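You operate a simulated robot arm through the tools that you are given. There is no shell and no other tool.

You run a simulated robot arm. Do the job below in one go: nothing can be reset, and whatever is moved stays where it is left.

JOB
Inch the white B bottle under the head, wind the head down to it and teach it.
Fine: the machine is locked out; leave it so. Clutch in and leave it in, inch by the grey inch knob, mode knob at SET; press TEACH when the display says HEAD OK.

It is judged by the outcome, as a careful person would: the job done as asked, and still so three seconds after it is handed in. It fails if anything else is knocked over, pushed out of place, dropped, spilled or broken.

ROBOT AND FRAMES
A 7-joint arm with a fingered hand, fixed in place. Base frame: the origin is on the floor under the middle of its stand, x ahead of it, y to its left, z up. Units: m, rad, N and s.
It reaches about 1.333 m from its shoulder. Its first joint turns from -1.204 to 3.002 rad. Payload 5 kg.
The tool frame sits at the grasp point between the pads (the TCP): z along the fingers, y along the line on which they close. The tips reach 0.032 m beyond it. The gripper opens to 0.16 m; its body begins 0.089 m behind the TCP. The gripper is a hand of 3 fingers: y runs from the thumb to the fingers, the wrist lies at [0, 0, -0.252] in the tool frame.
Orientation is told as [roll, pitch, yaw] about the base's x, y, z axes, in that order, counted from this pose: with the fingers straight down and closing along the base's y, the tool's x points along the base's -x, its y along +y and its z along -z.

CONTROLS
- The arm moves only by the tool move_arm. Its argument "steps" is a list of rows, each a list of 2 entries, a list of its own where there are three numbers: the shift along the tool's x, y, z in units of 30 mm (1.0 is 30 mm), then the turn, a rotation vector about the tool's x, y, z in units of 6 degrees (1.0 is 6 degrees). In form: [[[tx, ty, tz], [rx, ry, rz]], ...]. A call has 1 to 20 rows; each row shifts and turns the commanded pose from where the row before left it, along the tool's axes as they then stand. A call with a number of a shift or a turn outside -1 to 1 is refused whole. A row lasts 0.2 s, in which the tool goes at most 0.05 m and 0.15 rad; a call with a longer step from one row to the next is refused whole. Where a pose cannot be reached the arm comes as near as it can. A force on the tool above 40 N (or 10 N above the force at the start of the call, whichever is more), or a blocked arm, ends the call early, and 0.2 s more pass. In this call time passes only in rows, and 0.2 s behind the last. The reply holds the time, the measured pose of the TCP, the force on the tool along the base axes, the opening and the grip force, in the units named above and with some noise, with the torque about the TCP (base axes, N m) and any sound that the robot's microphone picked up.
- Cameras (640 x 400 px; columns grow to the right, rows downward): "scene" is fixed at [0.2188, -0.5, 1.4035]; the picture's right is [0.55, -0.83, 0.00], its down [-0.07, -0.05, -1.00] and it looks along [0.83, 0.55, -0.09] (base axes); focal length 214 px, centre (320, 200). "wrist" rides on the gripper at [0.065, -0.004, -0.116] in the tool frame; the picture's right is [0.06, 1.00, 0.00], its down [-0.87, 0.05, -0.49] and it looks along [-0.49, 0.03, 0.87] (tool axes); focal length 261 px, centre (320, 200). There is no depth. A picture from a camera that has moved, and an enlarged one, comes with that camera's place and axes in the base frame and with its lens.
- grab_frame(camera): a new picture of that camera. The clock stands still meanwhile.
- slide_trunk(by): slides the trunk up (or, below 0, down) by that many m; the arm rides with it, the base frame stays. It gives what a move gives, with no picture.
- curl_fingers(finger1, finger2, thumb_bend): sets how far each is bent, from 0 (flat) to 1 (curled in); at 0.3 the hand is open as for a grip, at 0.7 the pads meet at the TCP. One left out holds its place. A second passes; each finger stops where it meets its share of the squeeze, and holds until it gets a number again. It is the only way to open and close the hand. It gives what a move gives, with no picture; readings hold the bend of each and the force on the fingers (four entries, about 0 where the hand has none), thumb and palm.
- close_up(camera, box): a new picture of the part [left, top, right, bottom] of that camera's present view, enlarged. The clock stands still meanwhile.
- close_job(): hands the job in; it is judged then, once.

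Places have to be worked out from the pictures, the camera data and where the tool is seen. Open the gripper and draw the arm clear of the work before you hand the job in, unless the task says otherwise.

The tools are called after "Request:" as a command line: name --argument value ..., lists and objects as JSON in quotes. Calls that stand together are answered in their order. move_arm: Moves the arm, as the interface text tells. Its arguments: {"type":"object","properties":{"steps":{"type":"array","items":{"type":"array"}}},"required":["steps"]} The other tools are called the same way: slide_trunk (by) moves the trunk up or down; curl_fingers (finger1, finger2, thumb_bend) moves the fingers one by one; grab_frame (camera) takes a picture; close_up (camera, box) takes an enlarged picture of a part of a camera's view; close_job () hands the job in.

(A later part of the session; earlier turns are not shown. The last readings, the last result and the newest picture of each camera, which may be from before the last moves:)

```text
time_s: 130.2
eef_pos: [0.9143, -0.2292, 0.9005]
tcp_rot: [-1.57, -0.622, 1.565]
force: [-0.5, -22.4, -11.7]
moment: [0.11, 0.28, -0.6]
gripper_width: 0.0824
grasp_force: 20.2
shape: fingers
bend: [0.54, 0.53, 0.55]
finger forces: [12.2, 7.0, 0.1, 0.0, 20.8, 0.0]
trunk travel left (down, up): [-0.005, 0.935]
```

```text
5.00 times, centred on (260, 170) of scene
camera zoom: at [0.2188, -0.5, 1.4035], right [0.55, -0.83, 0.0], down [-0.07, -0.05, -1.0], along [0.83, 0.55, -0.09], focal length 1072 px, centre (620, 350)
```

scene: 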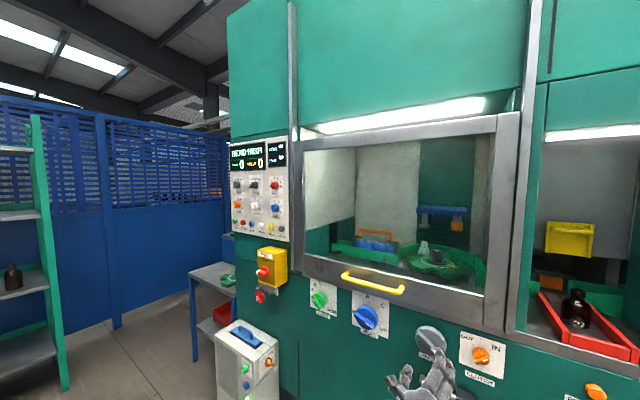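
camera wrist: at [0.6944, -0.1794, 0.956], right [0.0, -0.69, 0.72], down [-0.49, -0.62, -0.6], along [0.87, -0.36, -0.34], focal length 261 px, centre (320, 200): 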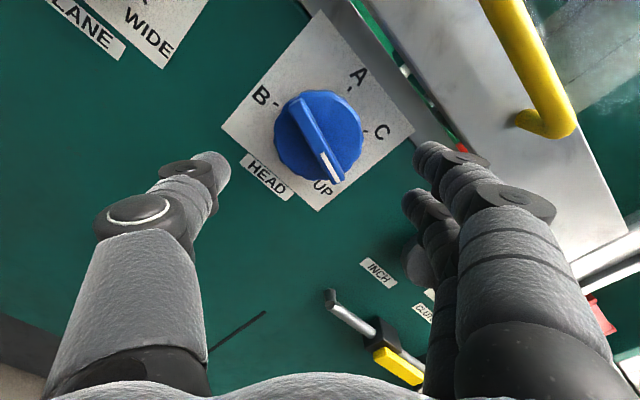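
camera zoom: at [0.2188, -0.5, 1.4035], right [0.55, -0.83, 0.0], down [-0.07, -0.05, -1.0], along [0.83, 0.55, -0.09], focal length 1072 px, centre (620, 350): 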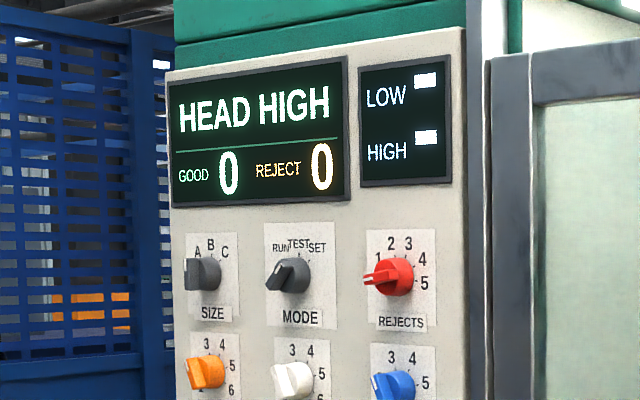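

Still HEAD HIGH, with the pointer at about -89°. Another 6°.

Request:
move_arm --steps '[[[0, 0, 0], [0, 0, -0.5]], [[0, 0, 0], [0, 0, -0.5]], [[0, 0, 0], [0, 0, 0]]]'

Request:
close_up --camera "scene" --box '[415, 205, 455, 265]'

Request:
close_up --camera "scene" --box '[220, 130, 300, 210]'

```text
time_s: 131.0
eef_pos: [0.913, -0.2289, 0.9]
tcp_rot: [-1.568, -0.517, 1.566]
force: [-2.1, -23.9, -10.2]
moment: [0.13, 0.3, -0.64]
gripper_width: 0.0822
grasp_force: 20.4
shape: fingers
bend: [0.54, 0.53, 0.55]
finger forces: [12.7, 7.1, 0.0, 0.1, 20.6, 0.0]
trunk travel left (down, up): [-0.005, 0.935]
```

```text
6.67 times, centred on (435, 235) of scene
camera zoom: at [0.2188, -0.5, 1.4035], right [0.55, -0.83, 0.0], down [-0.07, -0.05, -1.0], along [0.83, 0.55, -0.09], focal length 1430 px, centre (-447, -33)
```

zoom: 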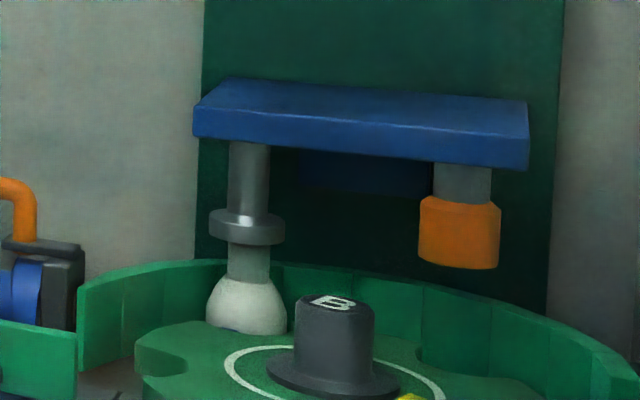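

```text
5.00 times, centred on (260, 170) of scene
camera zoom: at [0.2188, -0.5, 1.4035], right [0.55, -0.83, 0.0], down [-0.07, -0.05, -1.0], along [0.83, 0.55, -0.09], focal length 1072 px, centre (620, 350)
```

zoom: 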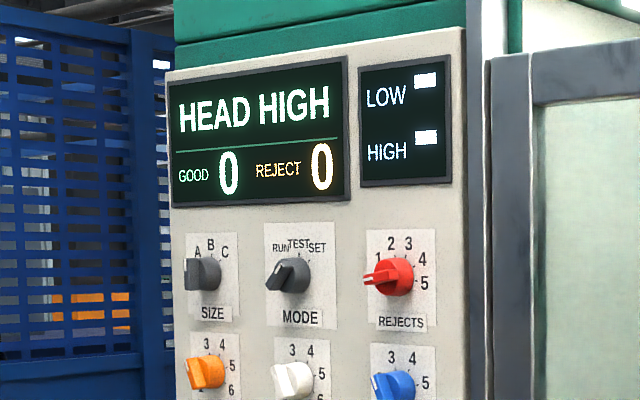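

Still HIGH at about -95°. I'll go 3° at a time now.

Request:
move_arm --steps '[[[0, 0, 0], [0, 0, -0.5]], [[0, 0, 0], [0, 0, 0]]]'

Request:
close_up --camera "scene" --box '[415, 205, 455, 265]'

Request:
close_up --camera "scene" --box '[220, 130, 300, 210]'

Request:
close_up --camera "wrist" --box '[180, 40, 460, 260]'

```text
time_s: 131.6
eef_pos: [0.9138, -0.2303, 0.9019]
tcp_rot: [-1.571, -0.466, 1.567]
force: [1.6, -26.8, -5.4]
moment: [0.15, 0.18, -0.69]
gripper_width: 0.0821
grasp_force: 20.2
shape: fingers
bend: [0.54, 0.53, 0.55]
finger forces: [11.5, 6.0, 0.0, 0.0, 22.4, 0.0]
trunk travel left (down, up): [-0.005, 0.935]
```

```text
6.67 times, centred on (435, 235) of scene
camera zoom: at [0.2188, -0.5, 1.4035], right [0.55, -0.83, 0.0], down [-0.07, -0.05, -1.0], along [0.83, 0.55, -0.09], focal length 1430 px, centre (-447, -33)
```

zoom: 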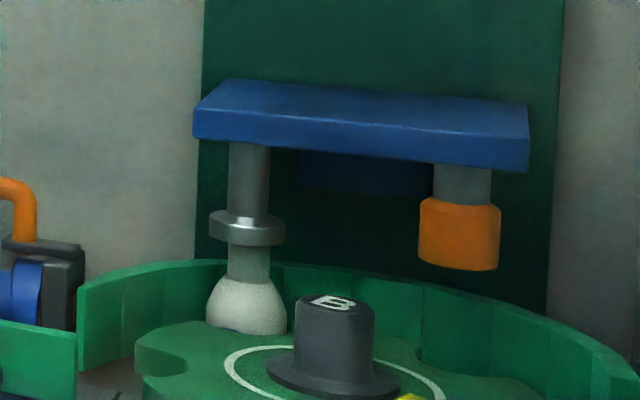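

```text
5.00 times, centred on (260, 170) of scene
camera zoom: at [0.2188, -0.5, 1.4035], right [0.55, -0.83, 0.0], down [-0.07, -0.05, -1.0], along [0.83, 0.55, -0.09], focal length 1072 px, centre (620, 350)
```

zoom: 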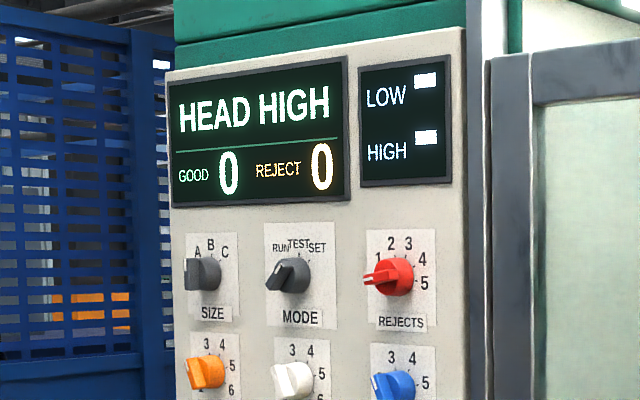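

```text
1.82 times, centred on (320, 150) of wrist
camera zoom: at [0.798, -0.2884, 0.8768], right [0.0, 0.39, -0.92], down [-0.49, 0.8, 0.34], along [0.87, 0.45, 0.19], focal length 474 px, centre (320, 291)
```

zoom: 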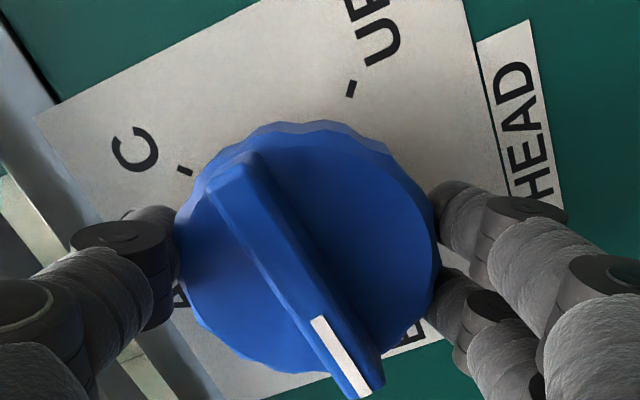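

Still HIGH; from the ticks the pointer is about 8° short of B. I'll ease 2 mm toward the load and wind another 3°.

Request:
move_arm --steps '[[[0.06, -0.03, 0], [0, 0, -0.5]], [[0, 0, 0], [0, 0, 0]]]'

Request:
close_up --camera "scene" --box '[415, 205, 455, 265]'

Request:
close_up --camera "scene" --box '[220, 130, 300, 210]'

```text
time_s: 132.2
eef_pos: [0.9134, -0.2303, 0.9011]
tcp_rot: [-1.571, -0.412, 1.567]
force: [0.9, -16.2, -4.8]
moment: [0.1, 0.12, -0.45]
gripper_width: 0.082
grasp_force: 19.9
shape: fingers
bend: [0.54, 0.53, 0.55]
finger forces: [11.7, 7.9, 0.0, 0.0, 20.3, 0.0]
trunk travel left (down, up): [-0.005, 0.935]
```

```text
6.67 times, centred on (435, 235) of scene
camera zoom: at [0.2188, -0.5, 1.4035], right [0.55, -0.83, 0.0], down [-0.07, -0.05, -1.0], along [0.83, 0.55, -0.09], focal length 1430 px, centre (-447, -33)
```

zoom: 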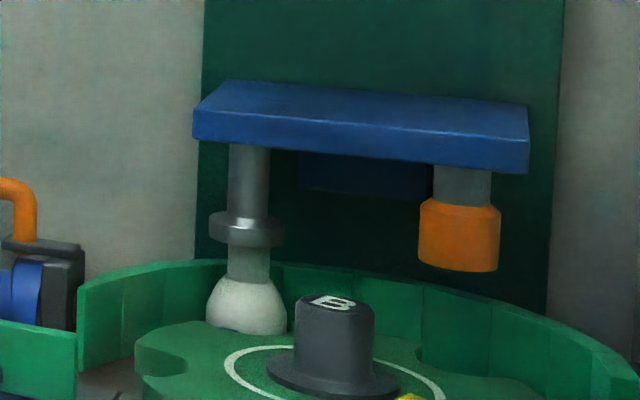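

```text
5.00 times, centred on (260, 170) of scene
camera zoom: at [0.2188, -0.5, 1.4035], right [0.55, -0.83, 0.0], down [-0.07, -0.05, -1.0], along [0.83, 0.55, -0.09], focal length 1072 px, centre (620, 350)
```

zoom: 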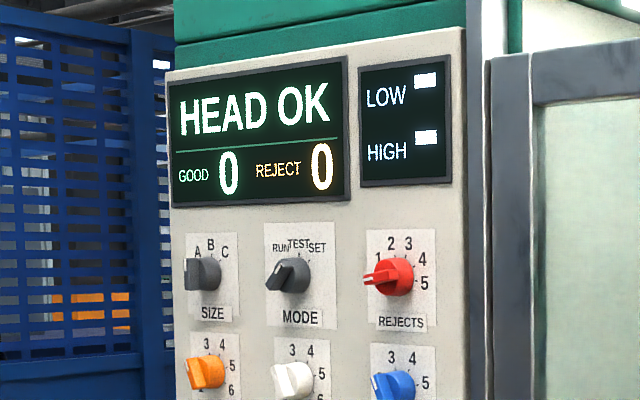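

The display now reads HEAD OK. To sit comfortably inside the band, nearer the B mark, I'll wind about 3° more and confirm it holds.

Request:
move_arm --steps '[[[0, 0, 0], [0, 0, -0.55]], [[0, 0, 0], [0, 0, 0]]]'

Request:
close_up --camera "scene" --box '[220, 130, 300, 210]'

Request:
close_up --camera "wrist" --box '[180, 40, 460, 260]'

Request:
close_up --camera "scene" --box '[415, 205, 455, 265]'

```text
time_s: 132.8
eef_pos: [0.9129, -0.2306, 0.9015]
tcp_rot: [-1.57, -0.355, 1.568]
force: [2.3, -14.4, -2.9]
moment: [0.05, 0.11, -0.39]
gripper_width: 0.0822
grasp_force: 19.8
shape: fingers
bend: [0.54, 0.53, 0.55]
finger forces: [11.5, 8.5, 0.0, 0.0, 19.7, 0.1]
trunk travel left (down, up): [-0.005, 0.935]
```

```text
5.00 times, centred on (260, 170) of scene
camera zoom: at [0.2188, -0.5, 1.4035], right [0.55, -0.83, 0.0], down [-0.07, -0.05, -1.0], along [0.83, 0.55, -0.09], focal length 1072 px, centre (620, 350)
```

zoom: 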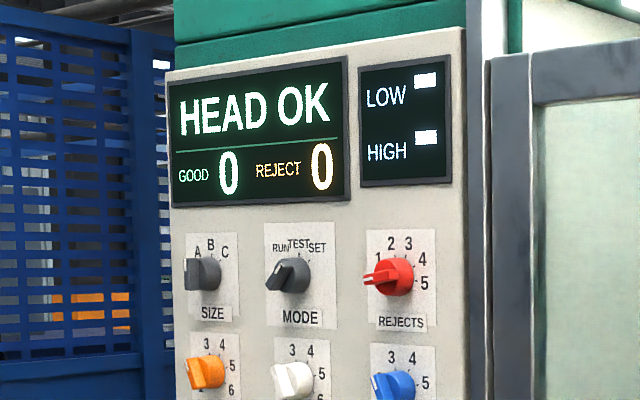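

```text
1.82 times, centred on (320, 150) of wrist
camera zoom: at [0.798, -0.2922, 0.8843], right [0.0, 0.29, -0.96], down [-0.49, 0.84, 0.25], along [0.87, 0.47, 0.14], focal length 474 px, centre (320, 291)
```

zoom: 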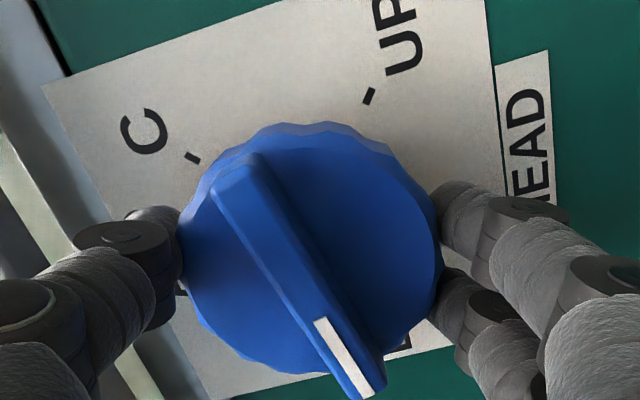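

```text
6.67 times, centred on (435, 235) of scene
camera zoom: at [0.2188, -0.5, 1.4035], right [0.55, -0.83, 0.0], down [-0.07, -0.05, -1.0], along [0.83, 0.55, -0.09], focal length 1430 px, centre (-447, -33)
```

zoom: 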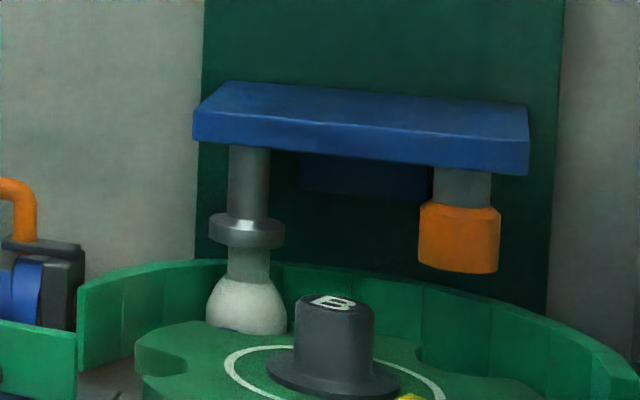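

HEAD OK holds. Before releasing I'll ease out the remaining side load, then open the fingers in small steps so the knob doesn't jump.

Request:
move_arm --steps '[[[0.06, 0, 0], [0, 0, 0]], [[0, 0, 0], [0, 0, 0]]]'

Request:
curl_fingers --finger1 0.53 --finger2 0.52 --thumb_bend 0.54

Request:
close_up --camera "scene" --box '[220, 130, 300, 210]'

Request:
close_up --camera "wrist" --box '[180, 40, 460, 260]'

```text
time_s: 133.4
eef_pos: [0.9141, -0.2307, 0.9002]
tcp_rot: [-1.57, -0.352, 1.568]
force: [3.4, -5.3, 1.9]
moment: [0.01, 0.02, -0.09]
gripper_width: 0.0819
grasp_force: 20.2
shape: fingers
bend: [0.54, 0.53, 0.55]
finger forces: [9.6, 9.1, 0.0, 0.1, 20.5, 0.0]
trunk travel left (down, up): [-0.005, 0.935]
```

```text
time_s: 134.4
eef_pos: [0.9136, -0.2314, 0.9015]
tcp_rot: [-1.57, -0.353, 1.569]
force: [1.3, 0.1, 7.3]
moment: [-0.01, -0.13, 0.0]
gripper_width: 0.0846
grasp_force: 4.7
shape: fingers
bend: [0.52, 0.51, 0.52]
finger forces: [0.7, 1.2, 0.0, 0.0, 7.8, 0.0]
trunk travel left (down, up): [-0.005, 0.935]
```

```text
5.00 times, centred on (260, 170) of scene
camera zoom: at [0.2188, -0.5, 1.4035], right [0.55, -0.83, 0.0], down [-0.07, -0.05, -1.0], along [0.83, 0.55, -0.09], focal length 1072 px, centre (620, 350)
```

zoom: 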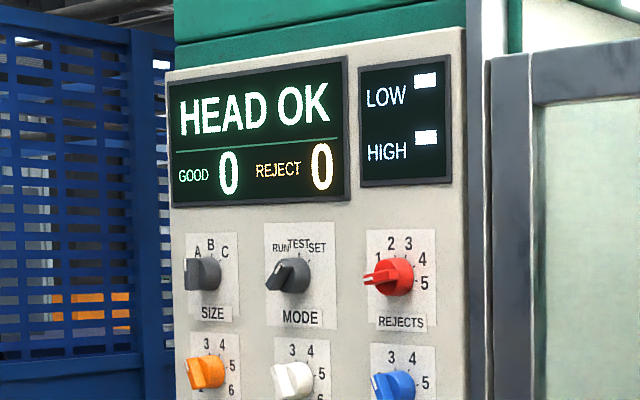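

```text
1.82 times, centred on (320, 150) of wrist
camera zoom: at [0.7976, -0.293, 0.8843], right [0.0, 0.29, -0.96], down [-0.49, 0.84, 0.25], along [0.87, 0.47, 0.14], focal length 474 px, centre (320, 291)
```

zoom: 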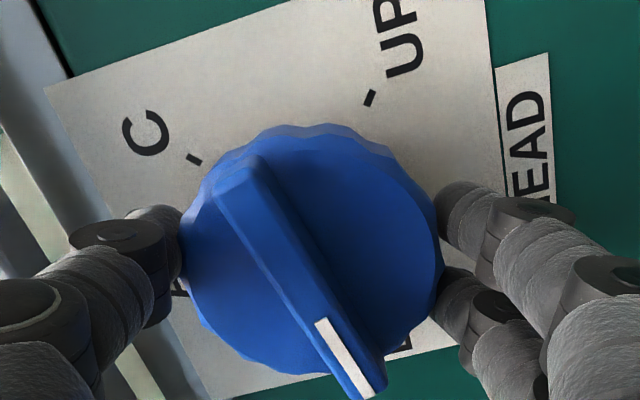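

HEAD OK still shows with the grip nearly released. I'll open further, fingers more than the thumb since the thumb is on the sill side.

Request:
curl_fingers --finger1 0.49 --finger2 0.49 --thumb_bend 0.5

Request:
curl_fingers --finger1 0.46 --finger2 0.46 --thumb_bend 0.47

Request:
close_up --camera "scene" --box '[220, 130, 300, 210]'

Request:
close_up --camera "wrist" --box '[180, 40, 460, 260]'

Request:
close_up --camera "scene" --box '[415, 205, 455, 265]'

```text
time_s: 135.4
eef_pos: [0.9131, -0.2327, 0.901]
tcp_rot: [-1.568, -0.354, 1.569]
force: [0.3, -0.6, 1.2]
moment: [-0.01, -0.08, 0.0]
gripper_width: 0.0919
grasp_force: 0.9
shape: fingers
bend: [0.49, 0.49, 0.49]
finger forces: [0.0, 0.1, 0.0, 0.0, 2.0, 0.0]
trunk travel left (down, up): [-0.005, 0.935]
```

```text
time_s: 136.4
eef_pos: [0.9133, -0.2312, 0.901]
tcp_rot: [-1.57, -0.355, 1.567]
force: [-0.1, 0.5, 0.3]
moment: [0.02, 0.01, -0.02]
gripper_width: 0.1008
grasp_force: 0.1
shape: fingers
bend: [0.46, 0.46, 0.47]
finger forces: [0.0, 0.0, 0.0, 0.0, 0.0, 0.0]
trunk travel left (down, up): [-0.005, 0.935]
```

```text
5.00 times, centred on (260, 170) of scene
camera zoom: at [0.2188, -0.5, 1.4035], right [0.55, -0.83, 0.0], down [-0.07, -0.05, -1.0], along [0.83, 0.55, -0.09], focal length 1072 px, centre (620, 350)
```

zoom: 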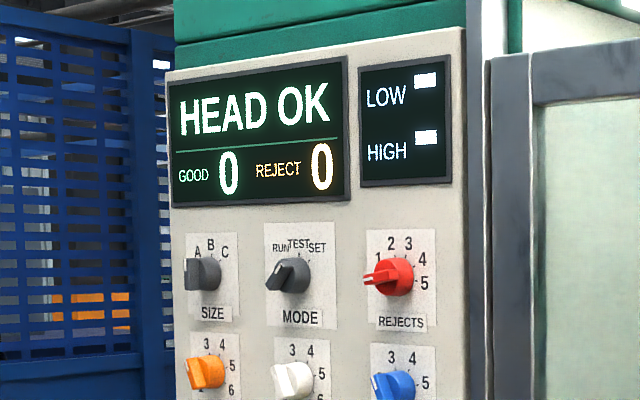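

```text
1.82 times, centred on (320, 150) of wrist
camera zoom: at [0.7979, -0.2933, 0.8838], right [0.0, 0.29, -0.96], down [-0.49, 0.84, 0.25], along [0.87, 0.47, 0.14], focal length 474 px, centre (320, 291)
```

zoom: 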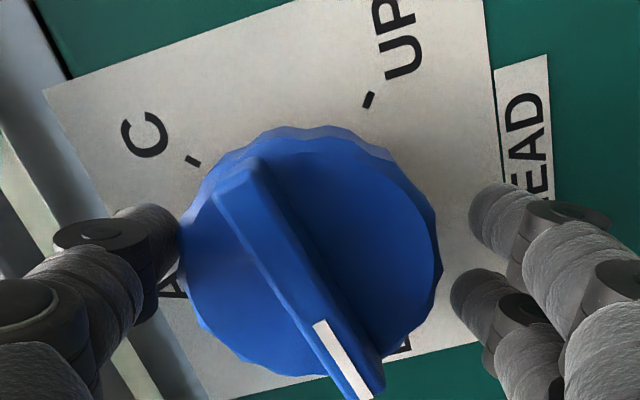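

```text
6.67 times, centred on (435, 235) of scene
camera zoom: at [0.2188, -0.5, 1.4035], right [0.55, -0.83, 0.0], down [-0.07, -0.05, -1.0], along [0.83, 0.55, -0.09], focal length 1430 px, centre (-447, -33)
```

zoom: 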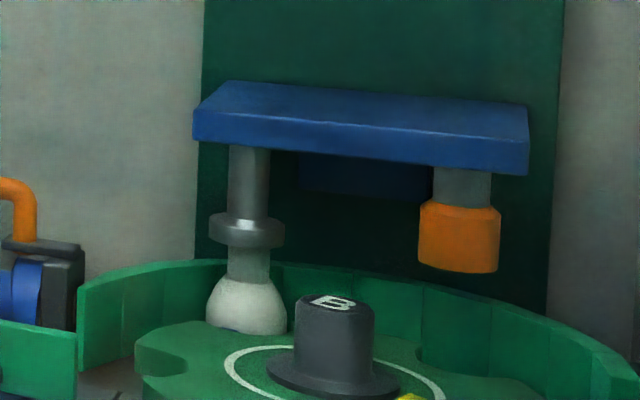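

The knob stayed put and HEAD OK holds. I'll nudge the hand 3 mm so the thumb clears the rim, then back straight out.

Request:
move_arm --steps '[[[0, -0.1, 0], [0, 0, 0]], [[0, 0, -0.3], [0, 0, 0]], [[0, 0, -0.5], [0, 0, 0]], [[0, 0, -0.8], [0, 0, 0]], [[0, 0, -1], [0, 0, 0]], [[0, 0, -1], [0, 0, 0]], [[0, 0, -1], [0, 0, 0]], [[0, 0, 0], [0, 0, 0]]]'

Request:
close_up --camera "scene" --box '[220, 130, 300, 210]'

Request:
grab_frame --camera "wrist"

Request:
grab_frame --camera "scene"

```text
time_s: 138.2
eef_pos: [0.776, -0.2323, 0.9039]
tcp_rot: [-1.57, -0.355, 1.566]
force: [0.1, -0.4, 0.3]
moment: [0.01, 0.02, -0.01]
gripper_width: 0.1009
grasp_force: 0.1
shape: fingers
bend: [0.46, 0.46, 0.47]
finger forces: [0.0, 0.0, 0.1, 0.0, 0.0, 0.0]
trunk travel left (down, up): [-0.005, 0.935]
```

```text
5.00 times, centred on (260, 170) of scene
camera zoom: at [0.2188, -0.5, 1.4035], right [0.55, -0.83, 0.0], down [-0.07, -0.05, -1.0], along [0.83, 0.55, -0.09], focal length 1072 px, centre (620, 350)
```

zoom: 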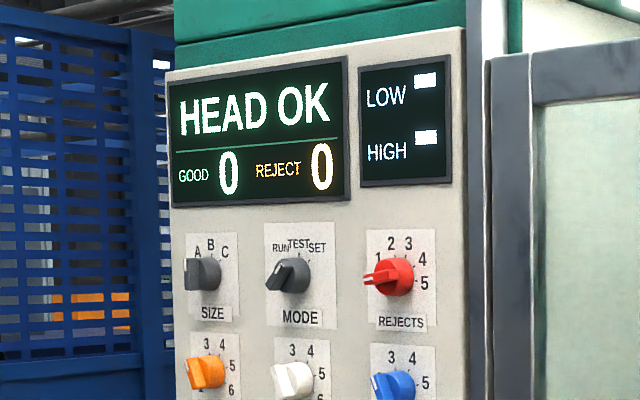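

```text
taken
camera wrist: at [0.6602, -0.2942, 0.887], right [0.0, 0.29, -0.96], down [-0.49, 0.84, 0.25], along [0.87, 0.47, 0.14], focal length 261 px, centre (320, 200)
```

wrist: 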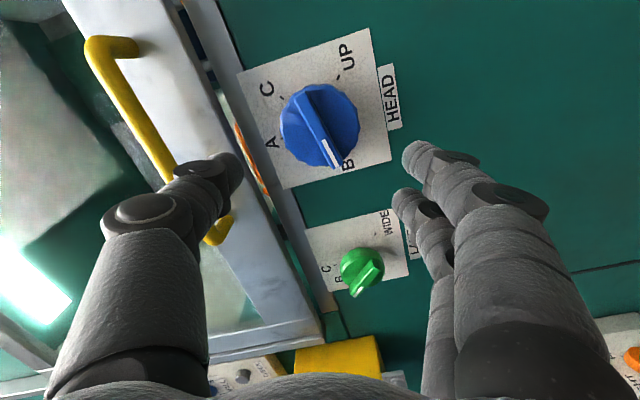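

```text
taken
```

scene: 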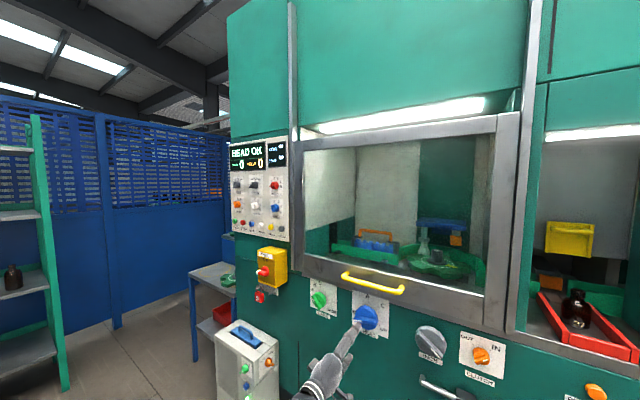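

HEAD points at B, the display says HEAD OK, and bottle and head are lined up. Now for TEACH at about (y 0.277, z 1.178): I'll back away and roll the hand level.

Request:
move_arm --steps '[[[0, 0, -1], [0, 0, 1]], [[0, 0, -0.8], [0, 0, 1]], [[0, 0, 0], [0, 0, 1]], [[0, 0, 0], [0, 0, 1]], [[0, 0, 0], [0, 0, 1]], [[0, 0, 0], [0, 0, 1]], [[0, 0, 0], [0, 0, 1]], [[0, 0, 0], [0, 0, 1]], [[0, 0, 0], [0, 0, 1]], [[0, 0, 0], [0, 0, 1]], [[0, 0, 0], [0, 0, 1]], [[0, 0, 0], [0, 0, 0.6]], [[0, 0, 0], [0, 0, 0]]]'

Request:
slide_trunk --by 0.3

Request:
grab_frame --camera "wrist"

Request:
grab_frame --camera "scene"

```text
time_s: 141.0
eef_pos: [0.7199, -0.2331, 0.9034]
tcp_rot: [-1.207, -1.569, 1.202]
force: [0.2, 0.0, -1.0]
moment: [0.0, 0.0, 0.01]
gripper_width: 0.1011
grasp_force: 0.1
shape: fingers
bend: [0.46, 0.46, 0.47]
finger forces: [0.0, 0.1, 0.0, 0.1, 0.1, 0.1]
trunk travel left (down, up): [-0.005, 0.935]
```

```text
time_s: 144.0
eef_pos: [0.7219, -0.2332, 1.2046]
tcp_rot: [-1.31, -1.571, 1.305]
force: [0.1, -0.1, -1.1]
moment: [0.0, 0.04, -0.02]
gripper_width: 0.1013
grasp_force: 0.1
shape: fingers
bend: [0.46, 0.46, 0.47]
finger forces: [0.1, 0.0, 0.0, 0.0, 0.0, 0.1]
trunk travel left (down, up): [-0.305, 0.635]
```

```text
taken
camera wrist: at [0.6056, -0.236, 1.1404], right [0.0, 1.0, -0.06], down [-0.49, 0.06, 0.87], along [0.87, 0.03, 0.49], focal length 261 px, centre (320, 200)
```

wrist: 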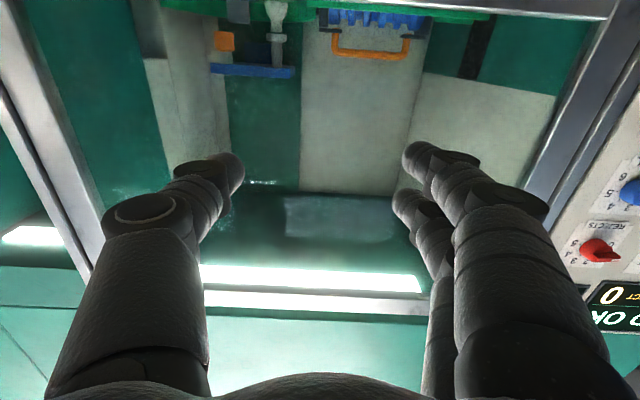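

```text
taken
```

scene: 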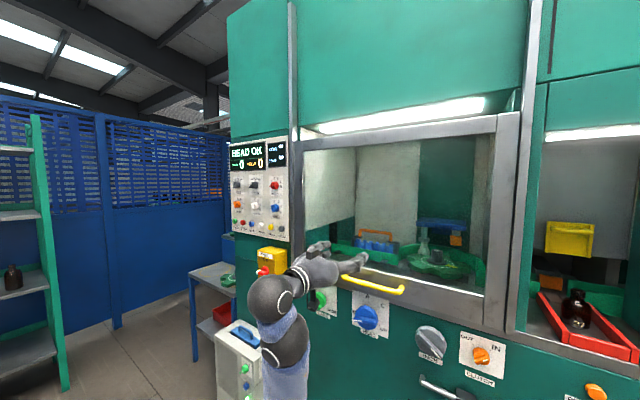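

HEAD OK still shows. I'll travel left at x = 0.72, rising a little so the hand passes above the yellow WHEEL box.

Request:
move_arm --steps '[[[-0.2, 1, 0], [0, 0, 0]], [[-0.2, 1, 0], [0, 0, 0]], [[-0.2, 1, 0], [0, 0, 0]], [[-0.2, 1, 0], [0, 0, 0]], [[-0.2, 1, 0], [0, 0, 0]], [[-0.2, 1, 0], [0, 0, 0]], [[-0.2, 1, 0], [0, 0, 0]], [[-0.2, 1, 0], [0, 0, 0]], [[-0.2, 1, 0], [0, 0, 0]], [[-0.2, 1, 0], [0, 0, 0]], [[0, 1, 0], [0, 0, 0]], [[0, 1, 0], [0, 0, 0]], [[0, 1, 0], [0, 0, 0]], [[0, 1, 0], [0, 0, 0]], [[0, 1, 0], [0, 0, 0]], [[0, 1, 0], [0, 0, 0]], [[0, 1, 0], [0, 0, 0]], [[0, 1, 0], [0, 0, 0]], [[0, 1, 0], [0, 0, 0]], [[0, 0, 0], [0, 0, 0]]]'

Request:
grab_frame --camera "wrist"

Request:
grab_frame --camera "scene"

```text
time_s: 148.2
eef_pos: [0.7234, 0.3365, 1.2611]
tcp_rot: [-1.293, -1.568, 1.286]
force: [-0.2, 0.1, -0.1]
moment: [-0.01, 0.0, -0.06]
gripper_width: 0.101
grasp_force: 0.1
shape: fingers
bend: [0.46, 0.46, 0.47]
finger forces: [0.0, 0.0, 0.0, 0.1, 0.0, 0.0]
trunk travel left (down, up): [-0.305, 0.635]
```

```text
taken
camera wrist: at [0.6076, 0.3333, 1.1976], right [0.0, 1.0, -0.06], down [-0.49, 0.06, 0.87], along [0.87, 0.03, 0.49], focal length 261 px, centre (320, 200)
```

wrist: 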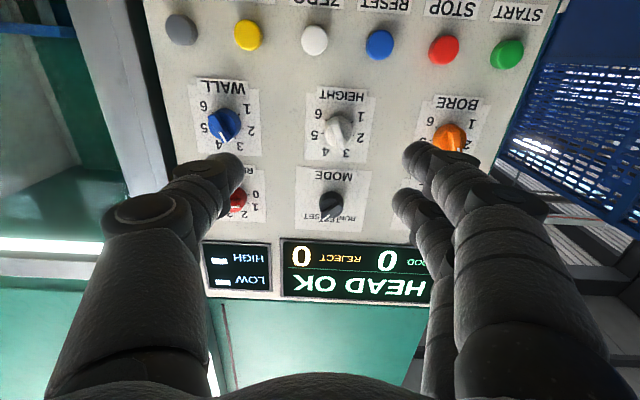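

```text
taken
```

scene: 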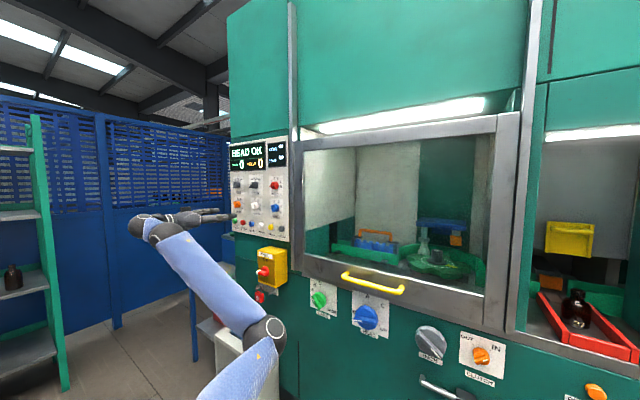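

TEACH (yellow) is at about (0.93, 0.258, 1.185), with ZERO and CHECK 68 mm either side. I'll curl both fingers in and leave the thumb out as a pointer, then look.

Request:
curl_fingers --finger1 1.0 --finger2 1.0 --thumb_bend 0.45

Request:
grab_frame --camera "wrist"

Request:
close_up --camera "scene" --box '[110, 180, 300, 290]'

```text
time_s: 149.2
eef_pos: [0.7223, 0.3365, 1.2616]
tcp_rot: [-1.366, -1.57, 1.363]
force: [-0.1, 0.5, -0.3]
moment: [-0.02, -0.03, 0.0]
gripper_width: 0.0613
grasp_force: 0.0
shape: fingers
bend: [1.0, 1.0, 0.45]
finger forces: [0.0, 0.0, 0.1, 0.0, 0.1, 0.0]
trunk travel left (down, up): [-0.305, 0.635]
```

```text
taken
camera wrist: at [0.6075, 0.3329, 1.1978], right [0.0, 1.0, -0.06], down [-0.49, 0.06, 0.87], along [0.87, 0.03, 0.49], focal length 261 px, centre (320, 200)
```

wrist: 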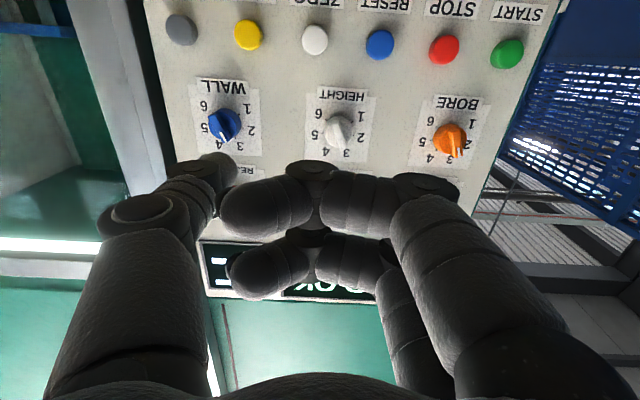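

```text
3.37 times, centred on (205, 235) of scene
camera zoom: at [0.2188, -0.5, 1.4035], right [0.55, -0.83, 0.0], down [-0.07, -0.05, -1.0], along [0.83, 0.55, -0.09], focal length 722 px, centre (707, 82)
```

zoom: 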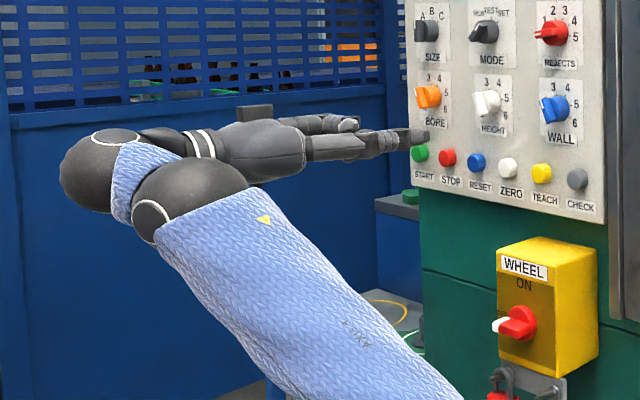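

The thumb tip is at about 0.04 m ahead and 0.06 m right of the TCP, well ahead of the curled fingers. I'll lower and shift so it points at TEACH, and approach to x = 0.80.

Request:
move_arm --steps '[[[0.85, -0.2, 0], [0, 0, 0]], [[0.85, -0.2, 0], [0, 0, 0]], [[0.85, -0.22, 0], [0, 0, 0]], [[0, 0, 0.9], [0, 0, 0]], [[0, 0, 0.9], [0, 0, 0]], [[0, 0, 0.8], [0, 0, 0]], [[0, 0, 0], [0, 0, 0]]]'

Request:
grab_frame --camera "wrist"

Request:
close_up --camera "scene" --box '[190, 180, 300, 270]'

```text
time_s: 150.8
eef_pos: [0.8017, 0.318, 1.186]
tcp_rot: [-1.328, -1.569, 1.324]
force: [-0.4, -0.1, -0.3]
moment: [-0.02, 0.01, 0.02]
gripper_width: 0.0611
grasp_force: 0.0
shape: fingers
bend: [1.0, 1.0, 0.45]
finger forces: [0.0, 0.0, 0.1, 0.1, 0.1, 0.0]
trunk travel left (down, up): [-0.305, 0.635]
```

```text
taken
camera wrist: at [0.6858, 0.3151, 1.1229], right [0.0, 1.0, -0.06], down [-0.49, 0.06, 0.87], along [0.87, 0.03, 0.49], focal length 261 px, centre (320, 200)
```

wrist: 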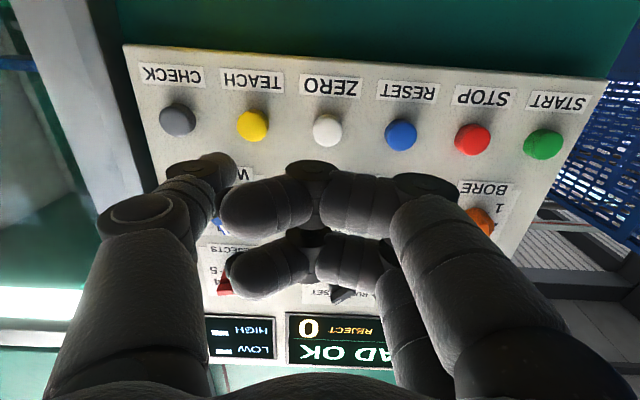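

```text
4.44 times, centred on (245, 225) of scene
camera zoom: at [0.2188, -0.5, 1.4035], right [0.55, -0.83, 0.0], down [-0.07, -0.05, -1.0], along [0.83, 0.55, -0.09], focal length 953 px, centre (653, 89)
```

zoom: 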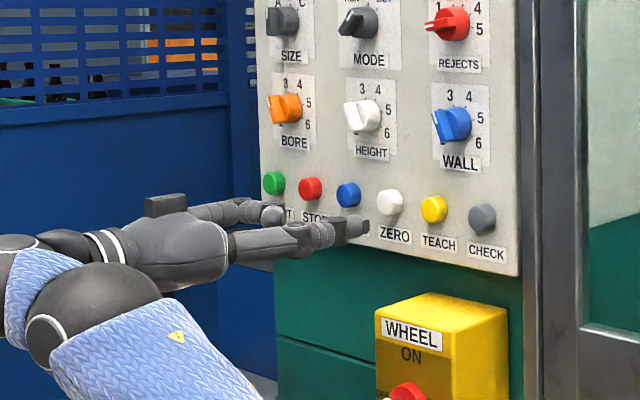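

The thumb's line of travel meets the TEACH button within about 3 mm. I'll trim that and advance 65 mm, stopping short of contact.

Request:
move_arm --steps '[[[0.09, -0.08, 0.7], [0, 0, 0]], [[0, 0, 0.8], [0, 0, 0]], [[0, 0, 0.65], [0, 0, 0]], [[0, 0, 0], [0, 0, 0]]]'

Request:
close_up --camera "wrist" --box '[160, 80, 360, 220]'

Request:
close_up --camera "scene" --box '[220, 140, 310, 240]'

```text
time_s: 151.8
eef_pos: [0.8637, 0.3169, 1.1833]
tcp_rot: [-1.388, -1.568, 1.384]
force: [-0.4, -0.6, 0.0]
moment: [0.01, -0.02, 0.01]
gripper_width: 0.0613
grasp_force: 0.1
shape: fingers
bend: [1.0, 1.0, 0.45]
finger forces: [0.0, 0.1, 0.1, 0.1, 0.1, 0.0]
trunk travel left (down, up): [-0.305, 0.635]
```

```text
2.86 times, centred on (260, 150) of wrist
camera zoom: at [0.7496, 0.3126, 1.1191], right [0.0, 1.0, -0.07], down [-0.49, 0.06, 0.87], along [0.87, 0.03, 0.49], focal length 745 px, centre (491, 343)
```

zoom: 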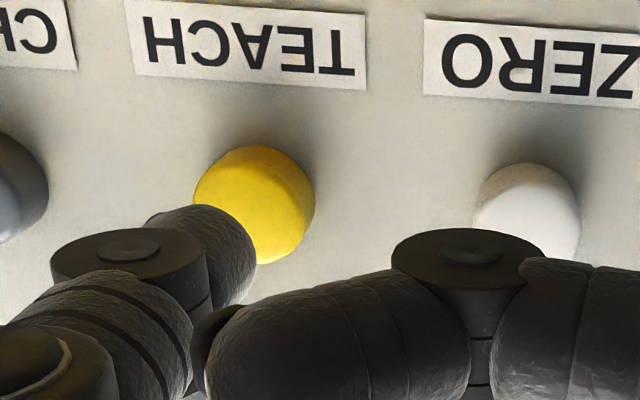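

```text
4.00 times, centred on (265, 190) of scene
camera zoom: at [0.2188, -0.5, 1.4035], right [0.55, -0.83, 0.0], down [-0.07, -0.05, -1.0], along [0.83, 0.55, -0.09], focal length 858 px, centre (540, 240)
```

zoom: 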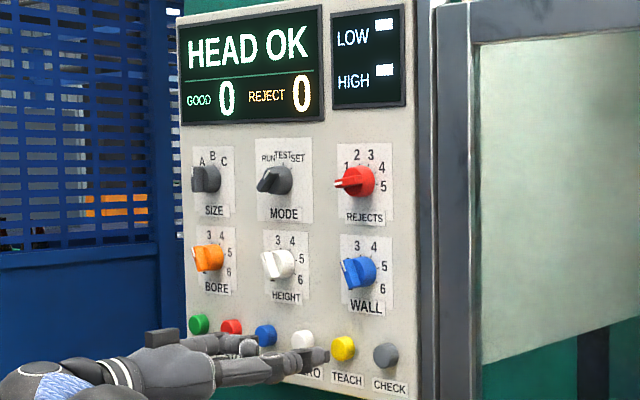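

The thumb tip lines up with the yellow button within about 1-2 mm and HEAD OK still shows. I'll advance 15 mm and then in small steps until it clicks.

Request:
move_arm --steps '[[[0, 0, 0.3], [0, 0, 0]], [[0, 0, 0.2], [0, 0, 0]], [[0, 0, 0], [0, 0, 0]]]'

Request:
close_up --camera "wrist" --box '[160, 80, 360, 220]'

Request:
close_up --camera "scene" --box '[220, 140, 310, 240]'

```text
time_s: 152.6
eef_pos: [0.8793, 0.3155, 1.1842]
tcp_rot: [-1.453, -1.569, 1.45]
force: [0.0, -0.7, 0.6]
moment: [0.03, -0.02, -0.01]
gripper_width: 0.0612
grasp_force: 0.1
shape: fingers
bend: [1.0, 1.0, 0.45]
finger forces: [0.0, 0.1, 0.1, 0.0, 0.0, 0.0]
trunk travel left (down, up): [-0.305, 0.635]
```

```text
2.86 times, centred on (260, 150) of wrist
camera zoom: at [0.765, 0.3116, 1.1197], right [0.0, 1.0, -0.06], down [-0.49, 0.06, 0.87], along [0.87, 0.03, 0.49], focal length 745 px, centre (491, 343)
```

zoom: 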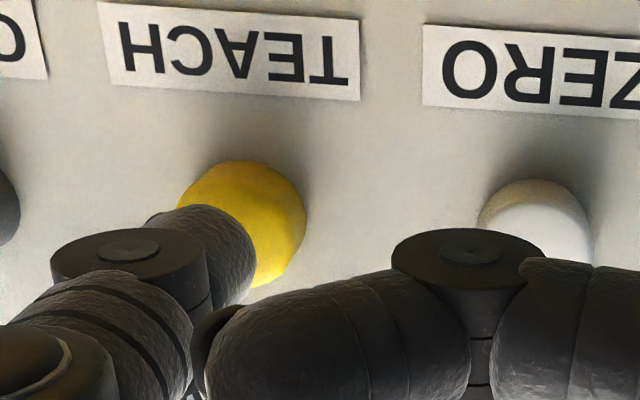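

```text
4.00 times, centred on (265, 190) of scene
camera zoom: at [0.2188, -0.5, 1.4035], right [0.55, -0.83, 0.0], down [-0.07, -0.05, -1.0], along [0.83, 0.55, -0.09], focal length 858 px, centre (540, 240)
```

zoom: 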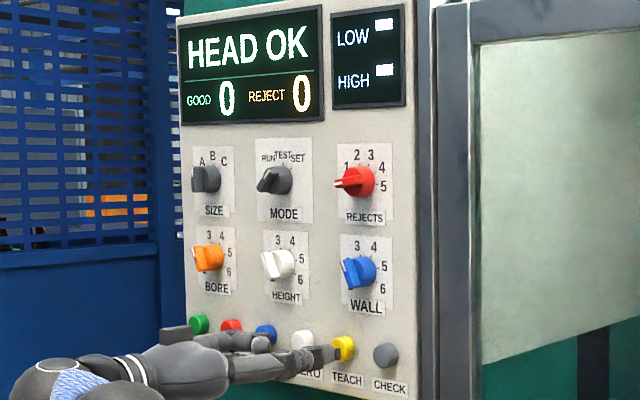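

The thumb is just short of the button; I need about 3 mm left and 2.5 mm down to be dead centre. I'll trim that and press in small steps.

Request:
move_arm --steps '[[[0.08, 0.1, 0.1], [0, 0, 0]], [[0, 0, 0.15], [0, 0, 0]], [[0, 0, 0], [0, 0, 0]]]'

Request:
close_up --camera "scene" --box '[220, 140, 310, 240]'

Request:
close_up --camera "wrist" --box '[160, 80, 360, 220]'

```text
time_s: 153.4
eef_pos: [0.8873, 0.3193, 1.1812]
tcp_rot: [-1.385, -1.568, 1.382]
force: [-0.8, 1.3, -0.6]
moment: [0.01, 0.0, -0.05]
gripper_width: 0.0613
grasp_force: 0.6
shape: fingers
bend: [1.0, 1.0, 0.45]
finger forces: [0.0, 0.0, 0.1, 0.0, 0.9, 0.1]
trunk travel left (down, up): [-0.305, 0.635]
```

```text
4.00 times, centred on (265, 190) of scene
camera zoom: at [0.2188, -0.5, 1.4035], right [0.55, -0.83, 0.0], down [-0.07, -0.05, -1.0], along [0.83, 0.55, -0.09], focal length 858 px, centre (540, 240)
```

zoom: 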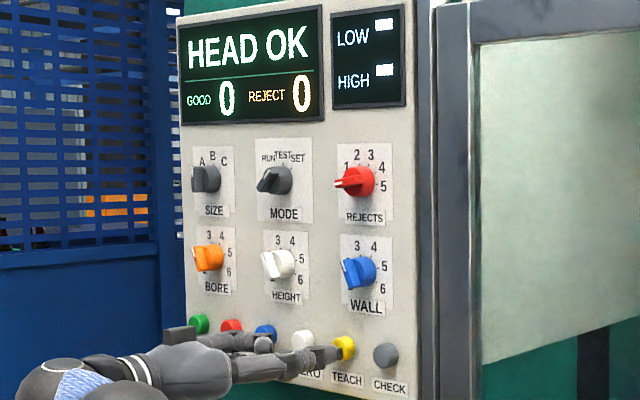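

```text
2.86 times, centred on (260, 150) of wrist
camera zoom: at [0.7722, 0.3161, 1.1177], right [0.0, 1.0, -0.06], down [-0.49, 0.06, 0.87], along [0.87, 0.03, 0.49], focal length 745 px, centre (491, 343)
```

zoom: 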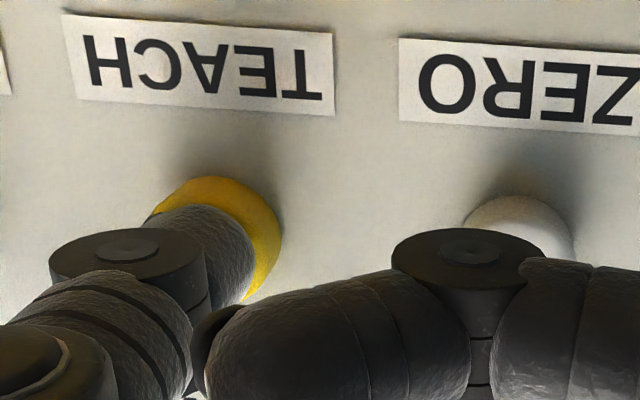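

The thumb has just touched TEACH (0.9 N), dead centre. I'll push 4 mm further and read the sound and display.

Request:
move_arm --steps '[[[0, 0, 0.13], [0, 0, 0]], [[0, 0, 0], [0, 0, 0]]]'

Request:
close_up --camera "scene" --box '[220, 140, 310, 240]'

```text
time_s: 154.0
eef_pos: [0.8914, 0.3188, 1.1821]
tcp_rot: [-1.475, -1.571, 1.471]
force: [-3.5, 0.8, -0.9]
moment: [0.07, 0.02, -0.22]
gripper_width: 0.0617
grasp_force: 1.4
shape: fingers
bend: [1.0, 1.0, 0.45]
finger forces: [0.0, 0.0, 0.1, 0.0, 3.1, 0.0]
trunk travel left (down, up): [-0.305, 0.635]
heard: click
```

```text
4.00 times, centred on (265, 190) of scene
camera zoom: at [0.2188, -0.5, 1.4035], right [0.55, -0.83, 0.0], down [-0.07, -0.05, -1.0], along [0.83, 0.55, -0.09], focal length 858 px, centre (540, 240)
```

zoom: 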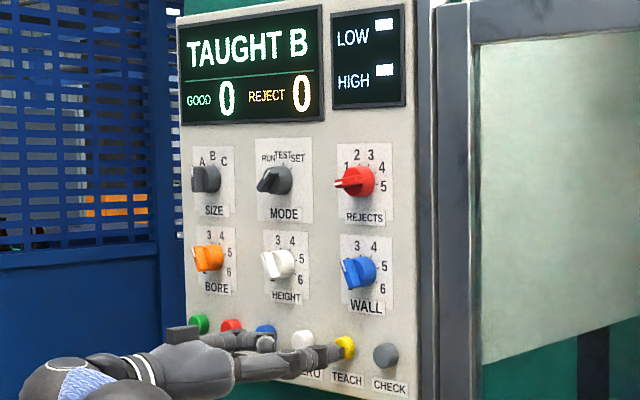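

The button clicked and the display reads TAUGHT B. I'll back the thumb straight off and retreat clear of the panel.

Request:
move_arm --steps '[[[0, 0, -0.3], [0, 0, 0]], [[0, 0, -0.7], [0, 0, 0]], [[0, 0, -1], [0, 0, 0]], [[0, 0, -1], [0, 0, 0]], [[0, 0, -1], [0, 0, 0]], [[0, 0, -1], [0, 0, 0]], [[0, 0, 0], [0, 0, 0]]]'

Request:
grab_frame --camera "scene"

Request:
close_up --camera "scene" --box '[220, 140, 310, 240]'

Request:
close_up --camera "scene" --box '[385, 200, 485, 285]'

```text
time_s: 155.6
eef_pos: [0.7405, 0.3192, 1.1824]
tcp_rot: [-1.381, -1.568, 1.377]
force: [-0.3, 0.1, 0.4]
moment: [0.01, -0.03, 0.02]
gripper_width: 0.0614
grasp_force: 0.1
shape: fingers
bend: [1.0, 1.0, 0.45]
finger forces: [0.1, 0.0, 0.0, 0.0, 0.0, 0.0]
trunk travel left (down, up): [-0.305, 0.635]
```

```text
taken
```

scene: 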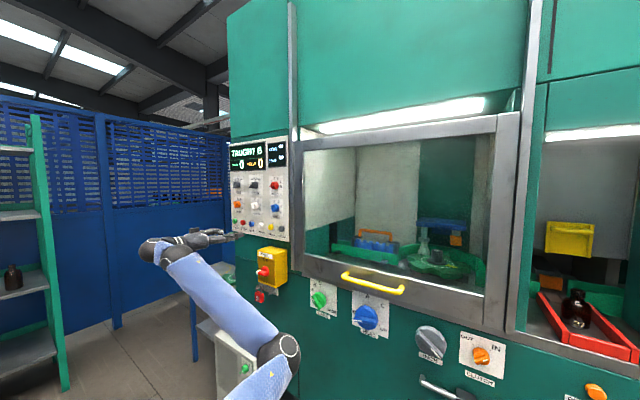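

```text
4.00 times, centred on (265, 190) of scene
camera zoom: at [0.2188, -0.5, 1.4035], right [0.55, -0.83, 0.0], down [-0.07, -0.05, -1.0], along [0.83, 0.55, -0.09], focal length 858 px, centre (540, 240)
```

zoom: 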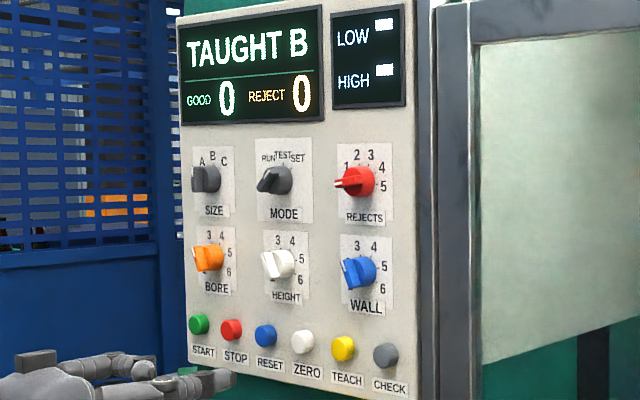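

```text
4.71 times, centred on (435, 242) of scene
camera zoom: at [0.2188, -0.5, 1.4035], right [0.55, -0.83, 0.0], down [-0.07, -0.05, -1.0], along [0.83, 0.55, -0.09], focal length 1009 px, centre (-221, 0)
```

zoom: 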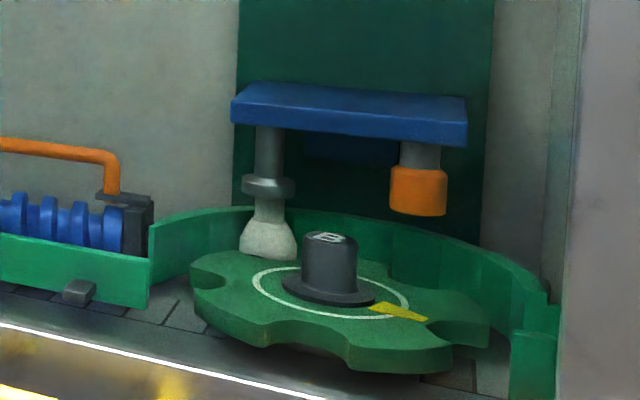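

The display keeps TAUGHT B, with the bottle seated under the lowered head. I'll open the hand, draw the arm further back, and check the lockout, clutch and knobs one last time.

Request:
curl_fingers --finger1 0.3 --finger2 0.3 --thumb_bend 0.3

Request:
move_arm --steps '[[[-0.5, 0, -0.8], [0, 0, 0]], [[-0.5, 0, -0.8], [0, 0, 0]], [[-0.5, 0, 0], [0, 0, 0]], [[-0.5, 0, 0], [0, 0, 0]], [[0, 0, 0], [0, 0, 0]]]'

Request:
close_up --camera "scene" --box '[220, 240, 420, 365]'

Request:
close_up --camera "scene" --box '[390, 300, 630, 400]'

Request:
grab_frame --camera "scene"

Request:
close_up --camera "scene" --box '[220, 140, 310, 240]'

```text
time_s: 156.6
eef_pos: [0.7401, 0.3201, 1.1819]
tcp_rot: [-1.389, -1.569, 1.387]
force: [0.5, 0.3, -0.5]
moment: [0.05, -0.01, 0.02]
gripper_width: 0.1676
grasp_force: 0.1
shape: fingers
bend: [0.3, 0.3, 0.3]
finger forces: [0.0, 0.1, 0.0, 0.0, 0.1, 0.0]
trunk travel left (down, up): [-0.305, 0.635]
```

```text
time_s: 157.8
eef_pos: [0.6931, 0.3198, 1.2413]
tcp_rot: [-1.462, -1.567, 1.458]
force: [0.3, 0.3, 0.8]
moment: [0.02, -0.02, 0.01]
gripper_width: 0.1677
grasp_force: 0.1
shape: fingers
bend: [0.3, 0.3, 0.3]
finger forces: [0.0, 0.1, 0.0, 0.1, 0.0, 0.0]
trunk travel left (down, up): [-0.305, 0.635]
```

```text
3.20 times, centred on (320, 302) of scene
camera zoom: at [0.2188, -0.5, 1.4035], right [0.55, -0.83, 0.0], down [-0.07, -0.05, -1.0], along [0.83, 0.55, -0.09], focal length 686 px, centre (320, -128)
```

zoom: 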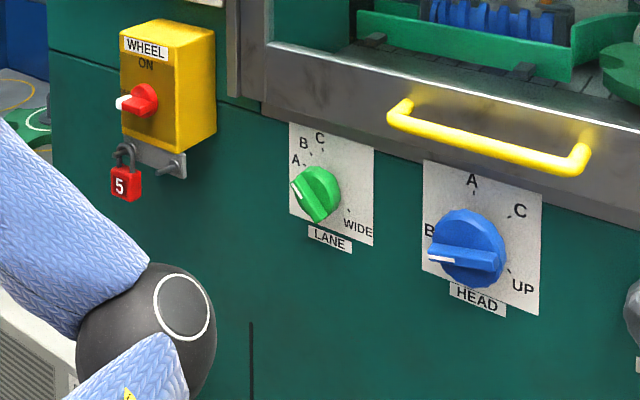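

```text
2.67 times, centred on (510, 350) of scene
camera zoom: at [0.2188, -0.5, 1.4035], right [0.55, -0.83, 0.0], down [-0.07, -0.05, -1.0], along [0.83, 0.55, -0.09], focal length 572 px, centre (-187, -200)
```

zoom: 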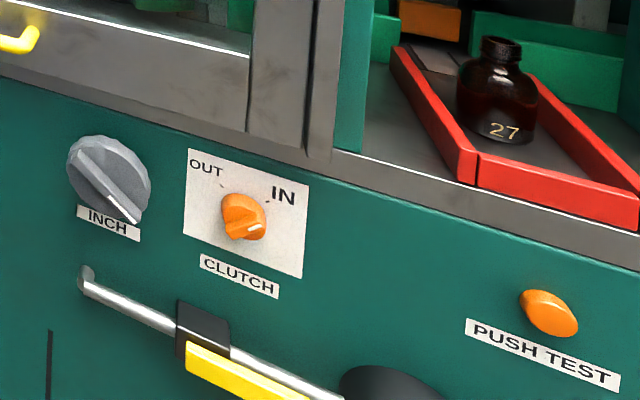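

```text
taken
```

scene: 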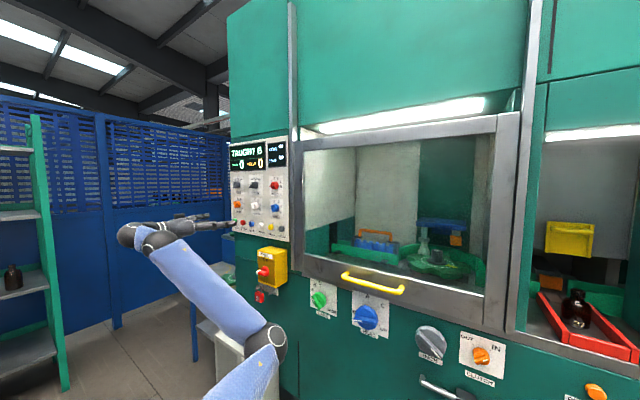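

```text
4.00 times, centred on (265, 190) of scene
camera zoom: at [0.2188, -0.5, 1.4035], right [0.55, -0.83, 0.0], down [-0.07, -0.05, -1.0], along [0.83, 0.55, -0.09], focal length 858 px, centre (540, 240)
```

zoom: 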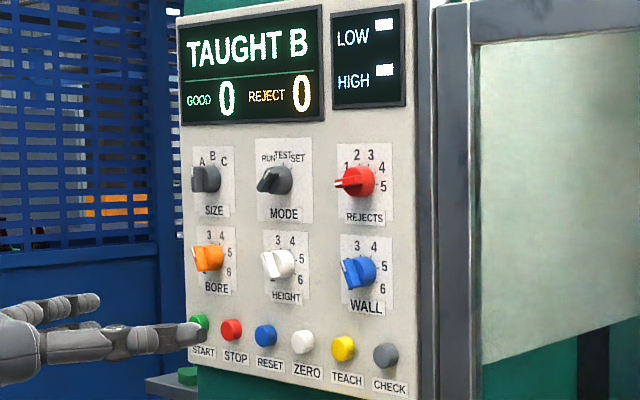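

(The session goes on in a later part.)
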